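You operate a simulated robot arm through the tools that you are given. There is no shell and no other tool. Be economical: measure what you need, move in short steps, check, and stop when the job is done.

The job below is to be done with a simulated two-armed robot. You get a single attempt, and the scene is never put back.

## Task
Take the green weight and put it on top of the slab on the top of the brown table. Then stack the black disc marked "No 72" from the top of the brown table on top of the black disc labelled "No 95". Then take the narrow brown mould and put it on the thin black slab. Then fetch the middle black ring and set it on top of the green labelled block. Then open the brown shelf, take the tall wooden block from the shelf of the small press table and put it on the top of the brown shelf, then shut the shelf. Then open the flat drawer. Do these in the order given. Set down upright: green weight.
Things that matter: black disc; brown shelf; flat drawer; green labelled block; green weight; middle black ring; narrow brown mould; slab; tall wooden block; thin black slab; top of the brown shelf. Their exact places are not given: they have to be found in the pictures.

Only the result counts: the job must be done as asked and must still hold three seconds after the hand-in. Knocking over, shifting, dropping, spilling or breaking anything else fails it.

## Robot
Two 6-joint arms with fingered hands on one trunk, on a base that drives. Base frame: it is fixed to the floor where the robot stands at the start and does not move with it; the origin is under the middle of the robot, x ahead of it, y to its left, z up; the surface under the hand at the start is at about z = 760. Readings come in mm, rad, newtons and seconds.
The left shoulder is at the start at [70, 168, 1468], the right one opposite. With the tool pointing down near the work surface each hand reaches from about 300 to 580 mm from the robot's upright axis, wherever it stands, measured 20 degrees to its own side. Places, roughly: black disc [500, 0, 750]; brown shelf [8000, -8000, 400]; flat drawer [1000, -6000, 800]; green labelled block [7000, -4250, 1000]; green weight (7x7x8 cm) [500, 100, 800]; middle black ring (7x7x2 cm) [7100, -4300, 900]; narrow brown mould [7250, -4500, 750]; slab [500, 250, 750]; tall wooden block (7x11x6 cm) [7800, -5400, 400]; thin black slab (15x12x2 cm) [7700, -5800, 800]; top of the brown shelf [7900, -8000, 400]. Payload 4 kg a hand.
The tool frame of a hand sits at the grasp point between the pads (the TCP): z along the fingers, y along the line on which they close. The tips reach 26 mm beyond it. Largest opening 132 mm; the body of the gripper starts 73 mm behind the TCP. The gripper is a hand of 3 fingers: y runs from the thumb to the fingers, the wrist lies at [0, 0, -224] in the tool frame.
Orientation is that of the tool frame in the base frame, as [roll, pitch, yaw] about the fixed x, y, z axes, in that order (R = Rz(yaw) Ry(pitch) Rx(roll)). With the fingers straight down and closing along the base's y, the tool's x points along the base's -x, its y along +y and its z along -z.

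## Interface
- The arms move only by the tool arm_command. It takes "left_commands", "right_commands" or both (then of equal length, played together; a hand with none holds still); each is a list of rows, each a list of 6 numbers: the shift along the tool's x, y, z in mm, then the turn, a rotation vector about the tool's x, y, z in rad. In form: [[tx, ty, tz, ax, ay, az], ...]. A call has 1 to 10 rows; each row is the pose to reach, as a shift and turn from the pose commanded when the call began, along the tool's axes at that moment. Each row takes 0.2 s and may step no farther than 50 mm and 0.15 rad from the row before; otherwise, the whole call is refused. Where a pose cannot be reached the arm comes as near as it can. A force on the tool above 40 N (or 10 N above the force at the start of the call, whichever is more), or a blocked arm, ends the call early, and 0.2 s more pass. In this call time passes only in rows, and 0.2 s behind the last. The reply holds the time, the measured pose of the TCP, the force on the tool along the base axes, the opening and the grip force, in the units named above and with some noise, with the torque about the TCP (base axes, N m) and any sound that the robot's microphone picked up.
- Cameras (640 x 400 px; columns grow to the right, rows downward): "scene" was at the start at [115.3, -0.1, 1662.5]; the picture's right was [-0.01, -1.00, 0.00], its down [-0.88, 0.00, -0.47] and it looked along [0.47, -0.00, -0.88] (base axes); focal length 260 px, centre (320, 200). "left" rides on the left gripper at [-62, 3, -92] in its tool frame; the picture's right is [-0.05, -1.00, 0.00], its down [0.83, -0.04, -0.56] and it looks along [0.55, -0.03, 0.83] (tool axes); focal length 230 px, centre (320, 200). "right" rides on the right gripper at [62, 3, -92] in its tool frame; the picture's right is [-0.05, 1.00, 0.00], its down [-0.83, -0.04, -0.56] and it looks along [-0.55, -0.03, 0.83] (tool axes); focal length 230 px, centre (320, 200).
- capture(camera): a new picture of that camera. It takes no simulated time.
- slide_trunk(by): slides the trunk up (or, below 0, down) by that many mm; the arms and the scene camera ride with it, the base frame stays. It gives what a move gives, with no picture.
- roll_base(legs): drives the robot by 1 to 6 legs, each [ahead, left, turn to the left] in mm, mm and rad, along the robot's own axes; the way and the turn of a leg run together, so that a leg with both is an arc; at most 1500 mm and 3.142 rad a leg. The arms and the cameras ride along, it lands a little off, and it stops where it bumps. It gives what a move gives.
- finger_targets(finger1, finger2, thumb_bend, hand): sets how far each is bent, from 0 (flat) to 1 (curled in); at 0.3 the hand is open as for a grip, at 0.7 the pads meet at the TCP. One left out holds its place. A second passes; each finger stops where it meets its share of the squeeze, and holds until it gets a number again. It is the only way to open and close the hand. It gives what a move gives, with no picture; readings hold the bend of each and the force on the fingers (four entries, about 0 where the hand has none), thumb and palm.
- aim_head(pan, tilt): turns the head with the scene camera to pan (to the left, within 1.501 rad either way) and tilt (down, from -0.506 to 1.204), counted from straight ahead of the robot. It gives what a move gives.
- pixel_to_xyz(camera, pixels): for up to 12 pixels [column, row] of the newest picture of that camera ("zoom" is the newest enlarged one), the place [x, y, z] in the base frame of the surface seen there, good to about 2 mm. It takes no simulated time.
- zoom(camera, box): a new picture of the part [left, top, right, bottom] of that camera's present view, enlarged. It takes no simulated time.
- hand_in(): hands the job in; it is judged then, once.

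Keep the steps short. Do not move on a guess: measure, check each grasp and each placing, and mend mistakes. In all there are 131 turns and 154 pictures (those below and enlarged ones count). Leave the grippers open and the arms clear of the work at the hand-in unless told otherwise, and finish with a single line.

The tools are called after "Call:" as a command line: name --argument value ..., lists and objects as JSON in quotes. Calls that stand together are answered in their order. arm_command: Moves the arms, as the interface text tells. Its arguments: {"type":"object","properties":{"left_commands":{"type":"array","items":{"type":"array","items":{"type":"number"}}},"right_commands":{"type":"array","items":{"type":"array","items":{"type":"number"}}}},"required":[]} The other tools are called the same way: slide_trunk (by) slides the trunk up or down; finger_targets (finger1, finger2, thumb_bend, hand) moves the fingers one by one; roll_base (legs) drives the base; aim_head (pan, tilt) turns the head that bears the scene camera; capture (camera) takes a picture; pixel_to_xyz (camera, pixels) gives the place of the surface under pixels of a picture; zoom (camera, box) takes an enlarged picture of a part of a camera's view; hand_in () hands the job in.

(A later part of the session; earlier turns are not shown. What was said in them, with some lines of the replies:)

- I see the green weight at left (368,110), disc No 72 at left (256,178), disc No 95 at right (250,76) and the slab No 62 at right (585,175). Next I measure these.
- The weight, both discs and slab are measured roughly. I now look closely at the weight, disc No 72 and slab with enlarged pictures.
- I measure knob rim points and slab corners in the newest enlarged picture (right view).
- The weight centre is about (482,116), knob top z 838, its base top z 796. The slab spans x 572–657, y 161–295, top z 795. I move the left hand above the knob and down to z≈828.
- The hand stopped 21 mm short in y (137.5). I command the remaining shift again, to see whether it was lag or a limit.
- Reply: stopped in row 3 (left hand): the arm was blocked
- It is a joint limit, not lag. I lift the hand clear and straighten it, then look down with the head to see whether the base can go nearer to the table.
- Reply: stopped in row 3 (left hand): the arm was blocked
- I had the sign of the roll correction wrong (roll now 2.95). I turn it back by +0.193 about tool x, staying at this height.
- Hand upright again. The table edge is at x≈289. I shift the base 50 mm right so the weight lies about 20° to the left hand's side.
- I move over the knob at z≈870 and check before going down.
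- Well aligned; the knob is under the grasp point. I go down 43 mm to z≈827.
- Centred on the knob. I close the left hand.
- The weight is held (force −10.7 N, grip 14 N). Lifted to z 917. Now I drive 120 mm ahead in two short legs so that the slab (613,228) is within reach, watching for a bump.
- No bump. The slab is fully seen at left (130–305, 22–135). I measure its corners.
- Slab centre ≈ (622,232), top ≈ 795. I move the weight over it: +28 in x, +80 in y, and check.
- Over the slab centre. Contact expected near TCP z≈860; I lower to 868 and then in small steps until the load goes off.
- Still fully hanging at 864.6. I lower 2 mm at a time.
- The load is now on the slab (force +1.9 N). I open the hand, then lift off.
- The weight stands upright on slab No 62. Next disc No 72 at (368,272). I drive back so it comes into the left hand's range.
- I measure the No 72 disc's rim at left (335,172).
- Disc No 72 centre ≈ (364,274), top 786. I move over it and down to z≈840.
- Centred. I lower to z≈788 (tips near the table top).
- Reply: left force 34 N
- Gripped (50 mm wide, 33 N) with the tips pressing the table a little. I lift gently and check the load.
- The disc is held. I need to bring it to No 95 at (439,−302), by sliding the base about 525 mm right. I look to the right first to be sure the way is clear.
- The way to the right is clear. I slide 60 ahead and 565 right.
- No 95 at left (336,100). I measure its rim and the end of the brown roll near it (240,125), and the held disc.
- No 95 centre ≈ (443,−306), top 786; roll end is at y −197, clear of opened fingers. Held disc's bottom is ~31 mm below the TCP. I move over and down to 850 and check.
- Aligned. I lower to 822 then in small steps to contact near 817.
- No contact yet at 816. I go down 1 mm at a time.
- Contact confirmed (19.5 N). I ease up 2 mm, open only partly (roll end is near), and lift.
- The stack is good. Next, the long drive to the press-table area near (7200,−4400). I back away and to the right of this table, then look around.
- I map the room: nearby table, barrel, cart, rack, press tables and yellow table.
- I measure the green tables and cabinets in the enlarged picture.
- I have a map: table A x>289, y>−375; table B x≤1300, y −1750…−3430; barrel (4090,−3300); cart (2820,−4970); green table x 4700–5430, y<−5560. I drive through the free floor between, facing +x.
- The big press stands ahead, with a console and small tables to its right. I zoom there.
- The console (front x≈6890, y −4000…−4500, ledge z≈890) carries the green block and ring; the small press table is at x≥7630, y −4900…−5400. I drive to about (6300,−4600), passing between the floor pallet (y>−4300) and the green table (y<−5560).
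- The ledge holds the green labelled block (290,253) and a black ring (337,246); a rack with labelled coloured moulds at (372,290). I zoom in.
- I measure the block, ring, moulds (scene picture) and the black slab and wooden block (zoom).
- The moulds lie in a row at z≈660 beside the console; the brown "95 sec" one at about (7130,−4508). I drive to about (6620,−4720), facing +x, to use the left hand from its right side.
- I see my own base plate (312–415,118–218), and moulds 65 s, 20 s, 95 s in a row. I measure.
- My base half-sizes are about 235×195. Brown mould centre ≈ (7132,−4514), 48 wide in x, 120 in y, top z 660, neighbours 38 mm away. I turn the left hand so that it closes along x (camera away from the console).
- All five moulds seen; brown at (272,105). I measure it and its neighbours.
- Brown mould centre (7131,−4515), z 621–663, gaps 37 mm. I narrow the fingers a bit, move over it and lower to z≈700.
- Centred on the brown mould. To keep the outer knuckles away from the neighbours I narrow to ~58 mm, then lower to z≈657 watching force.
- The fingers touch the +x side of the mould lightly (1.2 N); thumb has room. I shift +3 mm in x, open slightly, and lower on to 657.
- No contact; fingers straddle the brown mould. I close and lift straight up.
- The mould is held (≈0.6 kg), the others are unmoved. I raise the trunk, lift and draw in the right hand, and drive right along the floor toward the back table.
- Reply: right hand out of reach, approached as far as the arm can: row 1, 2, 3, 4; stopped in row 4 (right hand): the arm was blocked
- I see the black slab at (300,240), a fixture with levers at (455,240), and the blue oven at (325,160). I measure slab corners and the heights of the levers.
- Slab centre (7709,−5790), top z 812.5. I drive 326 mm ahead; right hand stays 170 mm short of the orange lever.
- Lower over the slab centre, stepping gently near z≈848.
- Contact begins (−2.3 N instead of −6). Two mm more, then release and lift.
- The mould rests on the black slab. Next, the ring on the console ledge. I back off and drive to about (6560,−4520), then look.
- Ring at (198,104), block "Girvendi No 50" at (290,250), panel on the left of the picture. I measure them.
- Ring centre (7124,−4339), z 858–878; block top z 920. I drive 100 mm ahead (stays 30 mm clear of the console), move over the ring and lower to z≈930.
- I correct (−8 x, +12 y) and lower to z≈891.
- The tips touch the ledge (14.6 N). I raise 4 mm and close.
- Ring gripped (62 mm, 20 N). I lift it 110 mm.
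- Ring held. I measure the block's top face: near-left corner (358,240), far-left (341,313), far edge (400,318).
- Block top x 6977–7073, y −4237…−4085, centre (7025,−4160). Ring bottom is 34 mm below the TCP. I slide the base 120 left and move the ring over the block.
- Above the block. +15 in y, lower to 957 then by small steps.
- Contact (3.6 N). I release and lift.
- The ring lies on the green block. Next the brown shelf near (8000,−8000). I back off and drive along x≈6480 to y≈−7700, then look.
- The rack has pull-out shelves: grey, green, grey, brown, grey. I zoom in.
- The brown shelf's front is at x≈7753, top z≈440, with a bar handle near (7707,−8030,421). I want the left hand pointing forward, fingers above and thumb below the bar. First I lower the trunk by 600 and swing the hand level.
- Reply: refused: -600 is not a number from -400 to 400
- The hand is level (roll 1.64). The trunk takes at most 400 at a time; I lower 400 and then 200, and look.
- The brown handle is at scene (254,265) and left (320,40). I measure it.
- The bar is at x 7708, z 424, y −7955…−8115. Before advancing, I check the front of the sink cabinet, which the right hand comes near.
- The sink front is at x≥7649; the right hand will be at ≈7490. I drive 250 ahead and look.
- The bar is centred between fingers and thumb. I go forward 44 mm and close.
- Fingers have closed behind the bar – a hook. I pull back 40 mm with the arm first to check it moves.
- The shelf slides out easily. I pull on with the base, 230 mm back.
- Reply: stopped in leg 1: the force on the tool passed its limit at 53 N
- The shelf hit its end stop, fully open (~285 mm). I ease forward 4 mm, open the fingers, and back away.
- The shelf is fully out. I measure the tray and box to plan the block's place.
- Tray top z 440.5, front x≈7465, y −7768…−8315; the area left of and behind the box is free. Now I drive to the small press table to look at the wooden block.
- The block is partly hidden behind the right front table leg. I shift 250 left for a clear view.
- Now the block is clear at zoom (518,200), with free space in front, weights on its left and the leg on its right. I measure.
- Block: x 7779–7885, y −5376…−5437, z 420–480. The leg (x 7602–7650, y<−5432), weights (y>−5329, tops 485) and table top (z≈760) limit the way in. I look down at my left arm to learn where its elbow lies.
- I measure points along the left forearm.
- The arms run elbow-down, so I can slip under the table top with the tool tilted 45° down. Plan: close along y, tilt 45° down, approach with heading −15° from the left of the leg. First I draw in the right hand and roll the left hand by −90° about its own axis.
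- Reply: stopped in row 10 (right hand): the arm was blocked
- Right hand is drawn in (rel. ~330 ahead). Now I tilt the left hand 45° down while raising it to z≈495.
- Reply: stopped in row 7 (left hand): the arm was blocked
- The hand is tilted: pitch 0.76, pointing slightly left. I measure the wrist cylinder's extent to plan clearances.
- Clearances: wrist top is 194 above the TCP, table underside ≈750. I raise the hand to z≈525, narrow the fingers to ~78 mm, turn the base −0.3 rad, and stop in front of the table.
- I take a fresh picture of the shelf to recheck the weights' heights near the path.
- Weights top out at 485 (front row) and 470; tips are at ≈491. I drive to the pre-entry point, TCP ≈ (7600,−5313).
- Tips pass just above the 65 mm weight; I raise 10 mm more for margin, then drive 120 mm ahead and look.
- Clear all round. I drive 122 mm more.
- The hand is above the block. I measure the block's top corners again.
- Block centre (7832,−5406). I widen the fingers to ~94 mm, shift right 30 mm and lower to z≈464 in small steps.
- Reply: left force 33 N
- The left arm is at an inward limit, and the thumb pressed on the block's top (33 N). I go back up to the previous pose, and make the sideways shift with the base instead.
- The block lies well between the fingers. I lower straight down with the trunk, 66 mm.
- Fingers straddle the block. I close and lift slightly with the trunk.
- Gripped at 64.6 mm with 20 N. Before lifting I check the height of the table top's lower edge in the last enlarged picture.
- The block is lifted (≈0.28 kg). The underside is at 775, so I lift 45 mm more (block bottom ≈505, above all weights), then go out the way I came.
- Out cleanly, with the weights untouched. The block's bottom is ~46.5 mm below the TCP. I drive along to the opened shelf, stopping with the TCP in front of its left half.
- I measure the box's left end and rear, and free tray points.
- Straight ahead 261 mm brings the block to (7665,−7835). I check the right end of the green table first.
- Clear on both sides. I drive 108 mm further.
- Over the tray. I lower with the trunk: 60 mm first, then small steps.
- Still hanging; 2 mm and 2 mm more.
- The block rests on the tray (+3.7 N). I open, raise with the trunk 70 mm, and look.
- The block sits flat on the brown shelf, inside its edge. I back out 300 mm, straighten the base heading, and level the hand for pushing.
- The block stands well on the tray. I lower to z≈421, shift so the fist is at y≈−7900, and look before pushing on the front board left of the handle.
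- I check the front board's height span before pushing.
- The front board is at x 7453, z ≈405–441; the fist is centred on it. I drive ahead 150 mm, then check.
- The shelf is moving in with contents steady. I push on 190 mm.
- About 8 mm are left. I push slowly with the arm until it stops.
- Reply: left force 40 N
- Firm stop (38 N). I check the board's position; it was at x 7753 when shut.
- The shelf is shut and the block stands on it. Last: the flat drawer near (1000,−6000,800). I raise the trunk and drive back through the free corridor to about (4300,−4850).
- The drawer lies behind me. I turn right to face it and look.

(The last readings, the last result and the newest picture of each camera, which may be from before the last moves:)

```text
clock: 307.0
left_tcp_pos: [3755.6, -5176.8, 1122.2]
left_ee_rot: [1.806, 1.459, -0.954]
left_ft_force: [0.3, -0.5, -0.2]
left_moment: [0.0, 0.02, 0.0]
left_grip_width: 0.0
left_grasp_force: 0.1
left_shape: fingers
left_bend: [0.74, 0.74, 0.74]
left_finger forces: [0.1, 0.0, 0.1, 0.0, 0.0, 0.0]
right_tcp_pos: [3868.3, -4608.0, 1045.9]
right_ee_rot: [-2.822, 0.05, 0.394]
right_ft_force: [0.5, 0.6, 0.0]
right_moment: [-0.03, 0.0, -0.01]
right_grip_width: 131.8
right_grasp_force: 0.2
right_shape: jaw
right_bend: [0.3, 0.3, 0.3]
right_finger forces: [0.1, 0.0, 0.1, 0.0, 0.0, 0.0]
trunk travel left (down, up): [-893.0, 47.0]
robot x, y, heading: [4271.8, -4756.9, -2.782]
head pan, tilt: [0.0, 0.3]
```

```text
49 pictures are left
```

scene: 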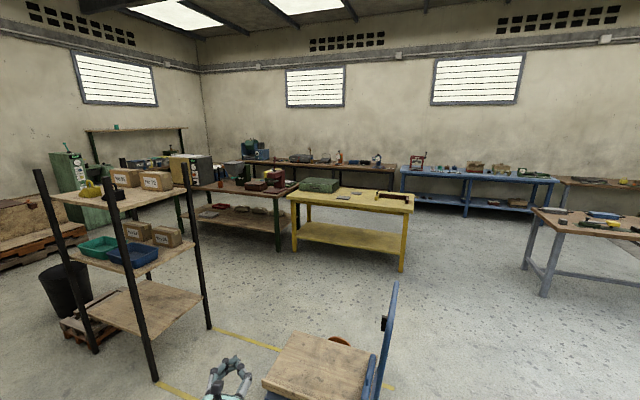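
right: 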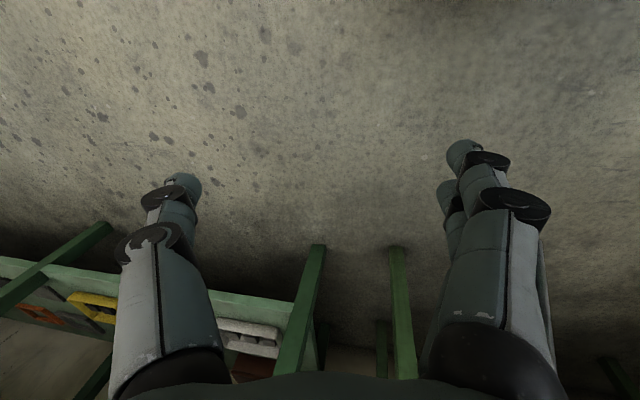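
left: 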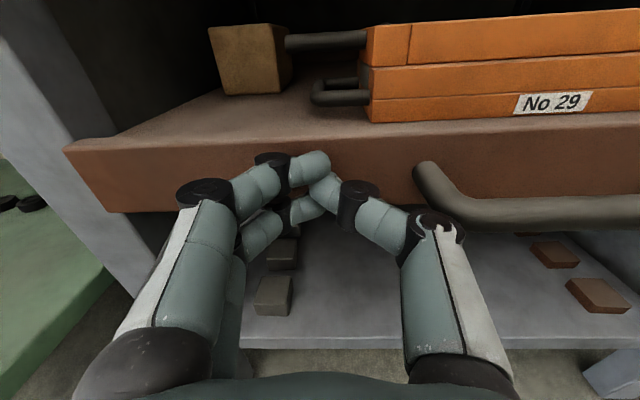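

I zoom on the yellow and brown tables.

Call:
zoom --camera "scene" --box '[180, 130, 430, 280]'

Call:
pixel_to_xyz --camera "scene" --pixels '[[300, 250], [402, 270], [290, 200], [412, 210], [320, 185], [255, 185], [280, 250], [195, 235], [300, 190], [345, 190], [262, 190], [400, 265]]'

```text
2.56 times, centred on (305, 205) of scene
```

zoom: 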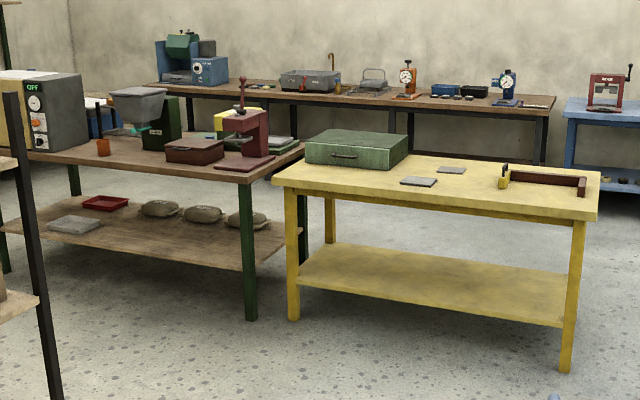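

```text
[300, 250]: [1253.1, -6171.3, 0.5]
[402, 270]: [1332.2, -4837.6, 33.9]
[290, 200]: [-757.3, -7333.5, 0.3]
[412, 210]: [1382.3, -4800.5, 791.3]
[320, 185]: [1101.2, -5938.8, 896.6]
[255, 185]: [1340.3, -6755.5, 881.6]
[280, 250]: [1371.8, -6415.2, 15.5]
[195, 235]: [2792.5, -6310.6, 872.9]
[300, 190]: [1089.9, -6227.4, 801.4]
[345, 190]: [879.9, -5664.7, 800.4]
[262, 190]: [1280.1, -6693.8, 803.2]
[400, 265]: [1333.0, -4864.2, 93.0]
```

The green flat drawer unit with a handle faces +x at about (1100,−5940). I measure it in the enlarged picture.

Call:
pixel_to_xyz --camera "zoom" --pixels '[[345, 156], [333, 155], [357, 155], [310, 150], [382, 160], [345, 145], [345, 165], [405, 140], [330, 132], [280, 178], [345, 172], [380, 178]]'

```text
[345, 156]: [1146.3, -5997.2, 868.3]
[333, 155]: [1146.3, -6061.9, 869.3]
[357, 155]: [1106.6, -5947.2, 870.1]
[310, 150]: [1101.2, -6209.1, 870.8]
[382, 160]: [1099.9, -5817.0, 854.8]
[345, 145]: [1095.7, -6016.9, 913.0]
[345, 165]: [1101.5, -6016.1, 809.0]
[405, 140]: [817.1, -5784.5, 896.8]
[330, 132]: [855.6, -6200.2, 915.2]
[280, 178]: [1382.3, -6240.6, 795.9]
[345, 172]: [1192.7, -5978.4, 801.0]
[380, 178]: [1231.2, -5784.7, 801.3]
```

Handle bar at x≈1146, y −6065…−5950, z≈868; table front edge x≈1383. I check the cart and rack positions for the route, and roll the left hand back so it closes vertically.

Call:
pixel_to_xyz --camera "scene" --pixels '[[300, 335], [395, 288], [368, 350], [338, 340], [270, 385], [370, 390], [208, 325], [155, 378], [385, 380], [95, 350]]'

Call:
arm_command --left_commands '[[0, 0, 0, 0, 0, 0.146], [0, 0, 0, 0, 0, 0.292], [0, 0, 0, 0, 0, 0.438], [0, 0, 0, 0, 0, 0.584], [0, 0, 0, 0, 0, 0.73], [0, 0, 0, 0, 0, 0.876], [0, 0, 0, 0, 0, 1.022], [0, 0, 0, 0, 0, 1.168], [0, 0, 0, 0, 0, 1.314], [0, 0, 0, 0, 0, 1.463]]'

Call:
finger_targets --hand "left" --finger1 0.44 --finger2 0.44 --thumb_bend 0.44

```text
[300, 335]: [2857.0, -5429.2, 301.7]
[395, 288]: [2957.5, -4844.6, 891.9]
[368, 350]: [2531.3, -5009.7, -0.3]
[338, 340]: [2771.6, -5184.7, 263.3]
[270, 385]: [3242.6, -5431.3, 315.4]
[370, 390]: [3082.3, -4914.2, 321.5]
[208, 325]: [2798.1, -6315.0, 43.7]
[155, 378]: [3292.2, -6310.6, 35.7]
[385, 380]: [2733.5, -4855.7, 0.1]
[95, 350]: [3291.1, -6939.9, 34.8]
```

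```text
clock: 309.2
left_tcp_pos: [3758.9, -5178.4, 1121.6]
left_ee_rot: [1.594, -0.003, -1.187]
left_ft_force: [-0.4, -0.1, -0.5]
left_moment: [0.01, -0.02, -0.05]
left_grip_width: 0.0
left_grasp_force: 0.1
left_shape: fingers
left_bend: [0.74, 0.74, 0.74]
left_finger forces: [0.0, 0.1, 0.0, 0.0, 0.1, 0.0]
right_tcp_pos: [3867.4, -4608.2, 1045.8]
right_ee_rot: [-2.823, 0.051, 0.396]
right_ft_force: [-0.4, 0.5, 0.4]
right_moment: [0.0, 0.01, 0.0]
right_grip_width: 132.0
right_grasp_force: 0.1
right_shape: jaw
right_bend: [0.3, 0.3, 0.3]
right_finger forces: [0.1, 0.1, 0.1, 0.0, 0.0, 0.0]
trunk travel left (down, up): [-893.0, 47.0]
robot x, y, heading: [4270.6, -4757.9, -2.785]
head pan, tilt: [0.0, 0.3]
```

```text
clock: 310.2
left_tcp_pos: [3755.7, -5176.7, 1122.4]
left_ee_rot: [1.595, 0.001, -1.185]
left_ft_force: [-0.4, -0.1, 0.7]
left_moment: [0.03, -0.05, 0.02]
left_grip_width: 87.5
left_grasp_force: 0.1
left_shape: fingers
left_bend: [0.44, 0.44, 0.44]
left_finger forces: [0.0, 0.1, 0.0, 0.1, 0.0, 0.1]
right_tcp_pos: [3866.4, -4607.1, 1046.3]
right_ee_rot: [-2.822, 0.05, 0.393]
right_ft_force: [0.7, -0.8, 0.0]
right_moment: [0.02, -0.04, -0.02]
right_grip_width: 131.9
right_grasp_force: 0.3
right_shape: jaw
right_bend: [0.3, 0.3, 0.3]
right_finger forces: [0.0, 0.0, 0.0, 0.0, 0.1, 0.1]
trunk travel left (down, up): [-893.0, 47.0]
robot x, y, heading: [4273.1, -4757.9, -2.783]
head pan, tilt: [0.0, 0.3]
```

Cart: x 2700–3250, y −4840…−5450. I go round north of it facing −x: via (3700,−4100), (2150,−4100) to (2150,−5794).

Call:
roll_base --legs '[[444, -750, -0.358], [1000, 0, 0], [550, 0, 0]]'

```text
clock: 322.6
left_tcp_pos: [1494.8, -4320.7, 1123.4]
left_ee_rot: [1.594, 0.002, -1.537]
left_ft_force: [-0.2, 0.9, 0.4]
left_moment: [0.0, -0.02, 0.02]
left_grip_width: 87.2
left_grasp_force: 0.0
left_shape: fingers
left_bend: [0.44, 0.44, 0.44]
left_finger forces: [0.0, 0.0, 0.0, 0.0, 0.0, 0.0]
right_tcp_pos: [1793.7, -3821.2, 1046.4]
right_ee_rot: [-2.823, 0.052, 0.046]
right_ft_force: [0.0, 0.3, -0.1]
right_moment: [-0.02, 0.01, 0.01]
right_grip_width: 132.1
right_grasp_force: 0.1
right_shape: jaw
right_bend: [0.3, 0.3, 0.3]
right_finger forces: [0.1, 0.1, 0.0, 0.1, 0.0, 0.0]
trunk travel left (down, up): [-893.0, 47.0]
robot x, y, heading: [2125.7, -4104.0, -3.131]
head pan, tilt: [0.0, 0.3]
```

Now along −y to y≈−5794, keeping x≈2150.

Call:
roll_base --legs '[[-25, 850, -0.01], [0, 840, 0]]'

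Call:
aim_head --pan 0.1 --tilt 0.6

Call:
capture --camera "scene"

```text
clock: 331.4
left_tcp_pos: [1557.8, -6065.2, 1123.2]
left_ee_rot: [1.594, 0.001, -1.521]
left_ft_force: [-0.3, -0.3, -0.7]
left_moment: [0.01, 0.0, 0.0]
left_grip_width: 87.4
left_grasp_force: 0.1
left_shape: fingers
left_bend: [0.44, 0.44, 0.44]
left_finger forces: [0.0, 0.1, 0.1, 0.1, 0.1, 0.0]
right_tcp_pos: [1849.6, -5563.9, 1045.1]
right_ee_rot: [-2.822, 0.05, 0.061]
right_ft_force: [0.1, 0.9, -0.8]
right_moment: [0.03, -0.01, -0.01]
right_grip_width: 132.0
right_grasp_force: 0.1
right_shape: jaw
right_bend: [0.3, 0.3, 0.3]
right_finger forces: [0.0, 0.0, 0.0, 0.1, 0.0, 0.0]
trunk travel left (down, up): [-893.0, 47.0]
robot x, y, heading: [2185.1, -5837.8, -3.117]
head pan, tilt: [0.0, 0.3]
```

```text
clock: 332.1
left_tcp_pos: [1557.1, -6065.9, 1121.7]
left_ee_rot: [1.596, 0.001, -1.519]
left_ft_force: [-0.7, -0.2, -0.6]
left_moment: [0.0, 0.01, 0.0]
left_grip_width: 87.5
left_grasp_force: 0.1
left_shape: fingers
left_bend: [0.44, 0.44, 0.44]
left_finger forces: [0.0, 0.0, 0.0, 0.1, 0.1, 0.0]
right_tcp_pos: [1848.5, -5565.2, 1045.3]
right_ee_rot: [-2.821, 0.051, 0.061]
right_ft_force: [0.4, -0.3, 0.5]
right_moment: [0.02, 0.02, 0.02]
right_grip_width: 132.3
right_grasp_force: 0.1
right_shape: jaw
right_bend: [0.3, 0.3, 0.3]
right_finger forces: [0.0, 0.0, 0.0, 0.0, 0.1, 0.1]
trunk travel left (down, up): [-893.0, 47.0]
robot x, y, heading: [2184.9, -5841.0, -3.118]
head pan, tilt: [0.099, 0.6]
```

```text
47 pictures are left
```

scene: 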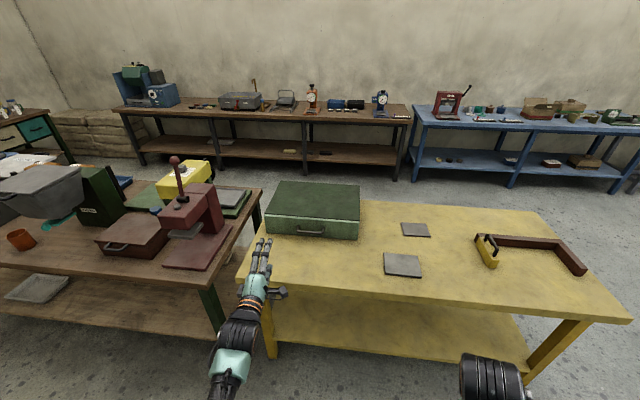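

The flat green drawer unit is right ahead. I measure its handle closely.

Call:
zoom --camera "scene" --box '[240, 160, 400, 280]'

Call:
pixel_to_xyz --camera "zoom" --pixels '[[250, 205], [280, 208], [310, 210], [230, 198], [318, 203], [280, 195], [110, 215], [395, 210], [280, 245], [280, 230], [130, 150], [280, 165]]'

```text
3.33 times, centred on (320, 220) of scene
```

zoom: 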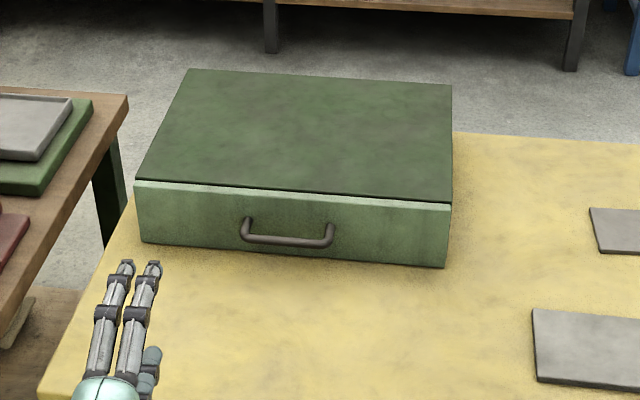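

```text
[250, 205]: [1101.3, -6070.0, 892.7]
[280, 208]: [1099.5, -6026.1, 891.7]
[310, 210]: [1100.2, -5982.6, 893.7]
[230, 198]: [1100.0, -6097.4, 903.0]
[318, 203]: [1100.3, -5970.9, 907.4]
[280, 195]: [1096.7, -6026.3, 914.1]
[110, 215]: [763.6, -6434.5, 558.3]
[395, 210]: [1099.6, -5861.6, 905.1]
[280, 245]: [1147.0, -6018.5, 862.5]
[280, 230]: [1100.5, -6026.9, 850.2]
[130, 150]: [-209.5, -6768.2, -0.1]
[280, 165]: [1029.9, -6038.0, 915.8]
```

Bar at x≈1147, z≈866, y −6078…−5945. I lower the trunk by 256 while still in front of the table, then drive ahead 340 and 38 right.

Call:
slide_trunk --by -256

Call:
roll_base --legs '[[340, -38, -0.024]]'

Call:
capture --camera "left"

Call:
capture --camera "scene"

```text
clock: 334.8
left_tcp_pos: [1558.5, -6064.4, 866.3]
left_ee_rot: [1.596, 0.003, -1.519]
left_ft_force: [0.5, 0.4, 0.2]
left_moment: [-0.01, 0.0, -0.01]
left_grip_width: 87.4
left_grasp_force: 0.1
left_shape: fingers
left_bend: [0.44, 0.44, 0.44]
left_finger forces: [0.0, 0.1, 0.1, 0.1, 0.0, 0.0]
right_tcp_pos: [1849.5, -5564.1, 789.7]
right_ee_rot: [-2.823, 0.05, 0.061]
right_ft_force: [-0.4, -1.2, 0.5]
right_moment: [-0.01, -0.01, -0.02]
right_grip_width: 132.0
right_grasp_force: 0.0
right_shape: jaw
right_bend: [0.3, 0.3, 0.3]
right_finger forces: [0.0, 0.0, 0.1, 0.1, 0.1, 0.0]
trunk travel left (down, up): [-637.0, 303.0]
robot x, y, heading: [2185.6, -5839.6, -3.119]
head pan, tilt: [0.099, 0.6]
```

```text
clock: 337.0
left_tcp_pos: [1212.0, -6014.2, 866.1]
left_ee_rot: [1.596, 0.002, -1.547]
left_ft_force: [0.0, -0.9, -0.3]
left_moment: [0.02, 0.0, -0.02]
left_grip_width: 87.4
left_grasp_force: 0.0
left_shape: fingers
left_bend: [0.44, 0.44, 0.44]
left_finger forces: [0.0, 0.1, 0.0, 0.1, 0.1, 0.0]
right_tcp_pos: [1515.1, -5521.4, 789.1]
right_ee_rot: [-2.823, 0.049, 0.035]
right_ft_force: [0.4, -0.7, -0.2]
right_moment: [0.07, 0.01, -0.01]
right_grip_width: 131.9
right_grasp_force: 0.1
right_shape: jaw
right_bend: [0.3, 0.3, 0.3]
right_finger forces: [0.0, 0.0, 0.1, 0.1, 0.1, 0.0]
trunk travel left (down, up): [-637.0, 303.0]
robot x, y, heading: [1845.1, -5804.2, 3.14]
head pan, tilt: [0.099, 0.6]
```

```text
45 pictures are left
```

left: 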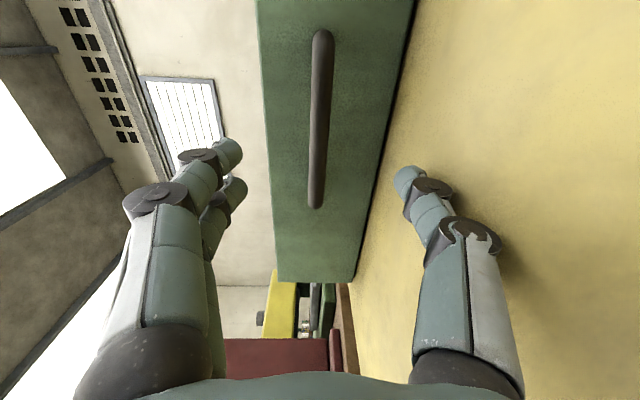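

```text
44 pictures are left
```

scene: 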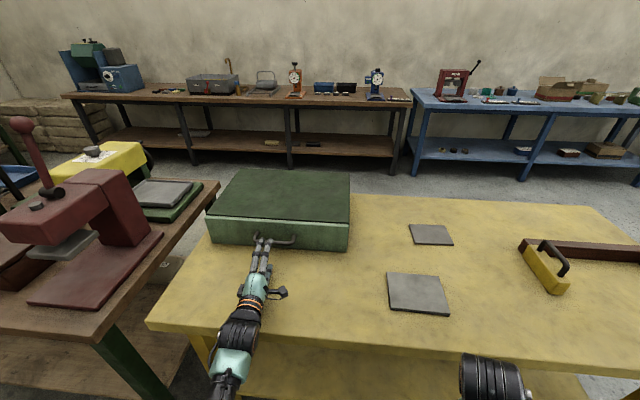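

The bar lies between fingers and thumb, centred. I go forward 62 mm and close behind it.

Call:
arm_command --left_commands '[[0, 0, 25, 0, 0, 0], [0, 1, 50, 0, 0, 0], [0, 1, 61, 0, 0, 0], [0, 1, 61, 0, 0, 0]]'

Call:
finger_targets --hand "left" --finger1 0.8 --finger2 0.8 --thumb_bend 0.8

Call:
capture --camera "left"

```text
clock: 338.0
left_tcp_pos: [1150.9, -6018.2, 866.7]
left_ee_rot: [1.596, 0.002, -1.547]
left_ft_force: [0.4, -0.6, 0.2]
left_moment: [-0.01, -0.01, -0.02]
left_grip_width: 87.4
left_grasp_force: 0.1
left_shape: fingers
left_bend: [0.44, 0.44, 0.44]
left_finger forces: [0.0, 0.0, 0.0, 0.0, 0.0, 0.1]
right_tcp_pos: [1515.7, -5522.1, 789.4]
right_ee_rot: [-2.822, 0.049, 0.035]
right_ft_force: [0.6, 0.1, 0.2]
right_moment: [0.01, 0.03, 0.03]
right_grip_width: 132.0
right_grasp_force: 0.1
right_shape: jaw
right_bend: [0.3, 0.3, 0.3]
right_finger forces: [0.0, 0.1, 0.0, 0.0, 0.0, 0.0]
trunk travel left (down, up): [-637.0, 303.0]
robot x, y, heading: [1846.5, -5805.7, 3.141]
head pan, tilt: [0.099, 0.6]
```

```text
clock: 339.0
left_tcp_pos: [1151.2, -6019.1, 865.6]
left_ee_rot: [1.596, 0.002, -1.546]
left_ft_force: [-2.1, -0.1, -0.5]
left_moment: [0.01, 0.0, 0.04]
left_grip_width: 7.8
left_grasp_force: 16.3
left_shape: fingers
left_bend: [0.73, 0.73, 0.71]
left_finger forces: [8.2, 8.5, 0.0, 0.0, 15.8, 0.0]
right_tcp_pos: [1515.7, -5521.5, 789.0]
right_ee_rot: [-2.821, 0.049, 0.035]
right_ft_force: [-0.1, -0.2, 0.2]
right_moment: [0.01, -0.01, 0.0]
right_grip_width: 132.2
right_grasp_force: 0.1
right_shape: jaw
right_bend: [0.3, 0.3, 0.3]
right_finger forces: [0.0, 0.0, 0.0, 0.0, 0.0, 0.0]
trunk travel left (down, up): [-637.0, 303.0]
robot x, y, heading: [1842.1, -5804.2, 3.139]
head pan, tilt: [0.099, 0.6]
```

```text
43 pictures are left
```

left: 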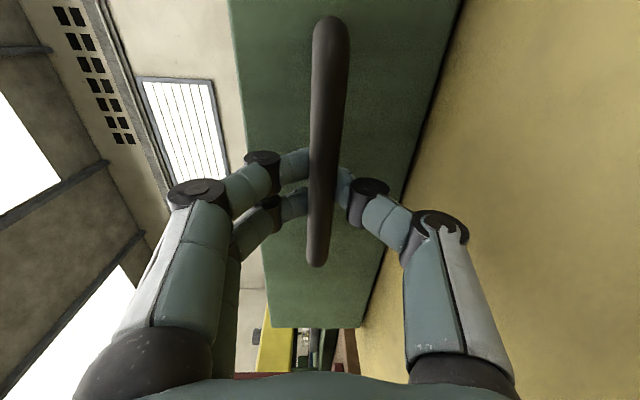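

The bar is gripped (16 N). I pull with the arm 60 mm.

Call:
arm_command --left_commands '[[0, 0, -15, 0, 0, 0], [0, 0, -30, 0, 0, 0], [0, 0, -45, 0, 0, 0], [0, 0, -60, 0, 0, 0]]'

Call:
capture --camera "scene"

```text
clock: 340.0
left_tcp_pos: [1211.3, -6011.3, 868.7]
left_ee_rot: [1.595, 0.003, -1.548]
left_ft_force: [-0.2, -0.2, -0.3]
left_moment: [0.0, 0.01, 0.0]
left_grip_width: 0.2
left_grasp_force: 0.1
left_shape: fingers
left_bend: [0.75, 0.75, 0.76]
left_finger forces: [0.1, 0.1, 0.1, 0.0, 0.1, 0.0]
right_tcp_pos: [1517.2, -5520.5, 791.6]
right_ee_rot: [-2.822, 0.05, 0.034]
right_ft_force: [-0.2, 0.3, 0.1]
right_moment: [-0.01, 0.05, 0.03]
right_grip_width: 132.1
right_grasp_force: 0.1
right_shape: jaw
right_bend: [0.3, 0.3, 0.3]
right_finger forces: [0.0, 0.0, 0.0, 0.0, 0.0, 0.0]
trunk travel left (down, up): [-637.0, 303.0]
robot x, y, heading: [1843.7, -5804.2, 3.144]
head pan, tilt: [0.099, 0.6]
```

```text
42 pictures are left
```

scene: 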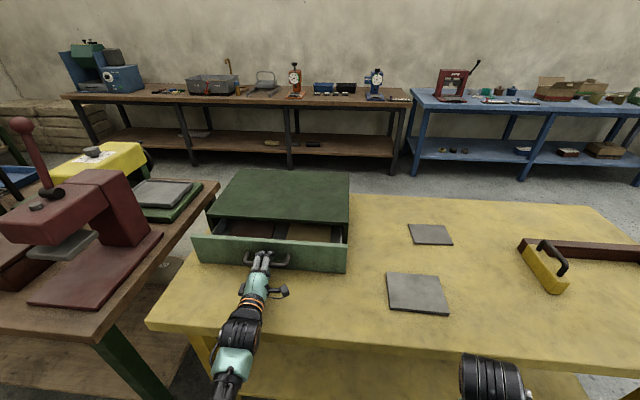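

The drawer comes out. I pull on with the base until its stop.

Call:
roll_base --legs '[[-150, 0, 0], [-200, 0, 0]]'

Call:
capture --camera "scene"

```text
clock: 342.0
left_tcp_pos: [1417.4, -6012.3, 870.1]
left_ee_rot: [1.592, 0.002, -1.545]
left_ft_force: [-0.3, 2.5, -5.8]
left_moment: [0.03, -0.09, -0.05]
left_grip_width: 11.7
left_grasp_force: 18.1
left_shape: fingers
left_bend: [0.75, 0.75, 0.67]
left_finger forces: [8.1, 8.4, 0.0, 0.0, 20.7, 0.1]
right_tcp_pos: [1725.6, -5522.5, 790.6]
right_ee_rot: [-2.821, 0.052, 0.036]
right_ft_force: [0.4, 0.9, -0.8]
right_moment: [-0.01, 0.03, 0.04]
right_grip_width: 131.9
right_grasp_force: 0.0
right_shape: jaw
right_bend: [0.3, 0.3, 0.3]
right_finger forces: [0.1, 0.0, 0.0, 0.0, 0.1, 0.1]
trunk travel left (down, up): [-637.0, 303.0]
robot x, y, heading: [2051.0, -5805.8, 3.144]
head pan, tilt: [0.099, 0.6]
stopped in leg 2: the force on the tool passed its limit at 62 N (the readings are from after the stop); the commanded pose is now the measured one
```

```text
41 pictures are left
```

scene: 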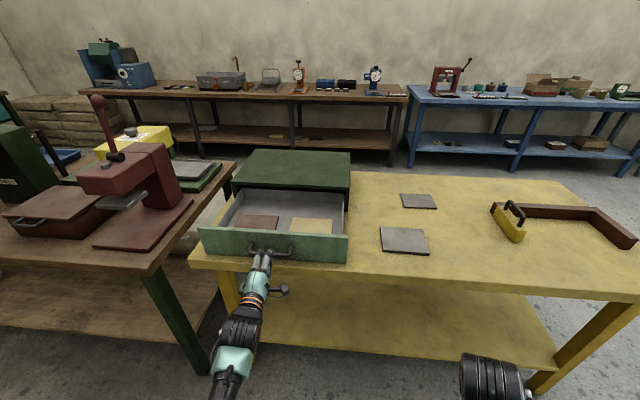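

The drawer is fully out at its stop. I ease 3 mm, open the hand and back away.

Call:
arm_command --left_commands '[[0, 0, 2, 0, 0, 0], [0, 0, 2, 0, 0, 0]]'

Call:
finger_targets --hand "left" --finger1 0.3 --finger2 0.3 --thumb_bend 0.3

Call:
roll_base --legs '[[-220, 0, 0]]'

Call:
capture --camera "scene"

```text
clock: 342.6
left_tcp_pos: [1413.8, -6011.9, 871.1]
left_ee_rot: [1.59, 0.003, -1.547]
left_ft_force: [0.1, 2.5, -5.4]
left_moment: [0.05, -0.06, -0.04]
left_grip_width: 11.9
left_grasp_force: 19.9
left_shape: fingers
left_bend: [0.75, 0.75, 0.67]
left_finger forces: [8.5, 8.9, 0.0, 0.1, 20.8, 0.0]
right_tcp_pos: [1724.8, -5522.6, 789.3]
right_ee_rot: [-2.822, 0.049, 0.037]
right_ft_force: [0.0, 0.2, 0.1]
right_moment: [-0.04, -0.01, 0.0]
right_grip_width: 131.8
right_grasp_force: 0.1
right_shape: jaw
right_bend: [0.3, 0.3, 0.3]
right_finger forces: [0.0, 0.1, 0.1, 0.0, 0.0, 0.0]
trunk travel left (down, up): [-637.0, 303.0]
robot x, y, heading: [2054.6, -5804.0, 3.147]
head pan, tilt: [0.099, 0.6]
```

```text
clock: 343.6
left_tcp_pos: [1415.1, -6014.2, 873.5]
left_ee_rot: [1.587, 0.001, -1.546]
left_ft_force: [0.5, 0.1, 0.1]
left_moment: [0.02, -0.03, -0.02]
left_grip_width: 134.0
left_grasp_force: 0.0
left_shape: fingers
left_bend: [0.3, 0.3, 0.3]
left_finger forces: [0.1, 0.1, 0.0, 0.1, 0.1, 0.0]
right_tcp_pos: [1725.4, -5521.8, 790.6]
right_ee_rot: [-2.822, 0.05, 0.036]
right_ft_force: [0.7, 0.1, -0.7]
right_moment: [-0.02, 0.01, -0.01]
right_grip_width: 131.9
right_grasp_force: 0.0
right_shape: jaw
right_bend: [0.3, 0.3, 0.3]
right_finger forces: [0.1, 0.1, 0.0, 0.0, 0.0, 0.1]
trunk travel left (down, up): [-637.0, 303.0]
robot x, y, heading: [2052.4, -5802.1, 3.141]
head pan, tilt: [0.099, 0.6]
```

```text
clock: 345.4
left_tcp_pos: [1639.0, -6012.7, 871.4]
left_ee_rot: [1.587, 0.001, -1.548]
left_ft_force: [0.3, 0.2, 0.1]
left_moment: [0.01, -0.04, 0.02]
left_grip_width: 134.0
left_grasp_force: 0.1
left_shape: fingers
left_bend: [0.3, 0.3, 0.3]
left_finger forces: [0.0, 0.0, 0.0, 0.0, 0.0, 0.0]
right_tcp_pos: [1950.7, -5521.7, 790.5]
right_ee_rot: [-2.822, 0.05, 0.034]
right_ft_force: [-0.3, -0.3, 0.1]
right_moment: [0.01, 0.05, 0.0]
right_grip_width: 132.0
right_grasp_force: 0.0
right_shape: jaw
right_bend: [0.3, 0.3, 0.3]
right_finger forces: [0.1, 0.0, 0.1, 0.0, 0.0, 0.0]
trunk travel left (down, up): [-637.0, 303.0]
robot x, y, heading: [2276.3, -5804.5, 3.142]
head pan, tilt: [0.099, 0.6]
```

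```text
40 pictures are left
```

scene: 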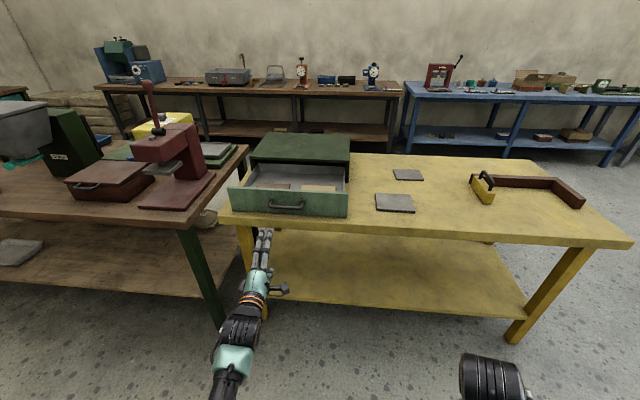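

The drawer stands open, both hands are open and clear, and every step has been checked. I hand in.

Call:
hand_in

```text
The job is handed in.
```

I did all six steps in the order given, checked each one in the pictures, left both hands open and clear, and handed the job in.
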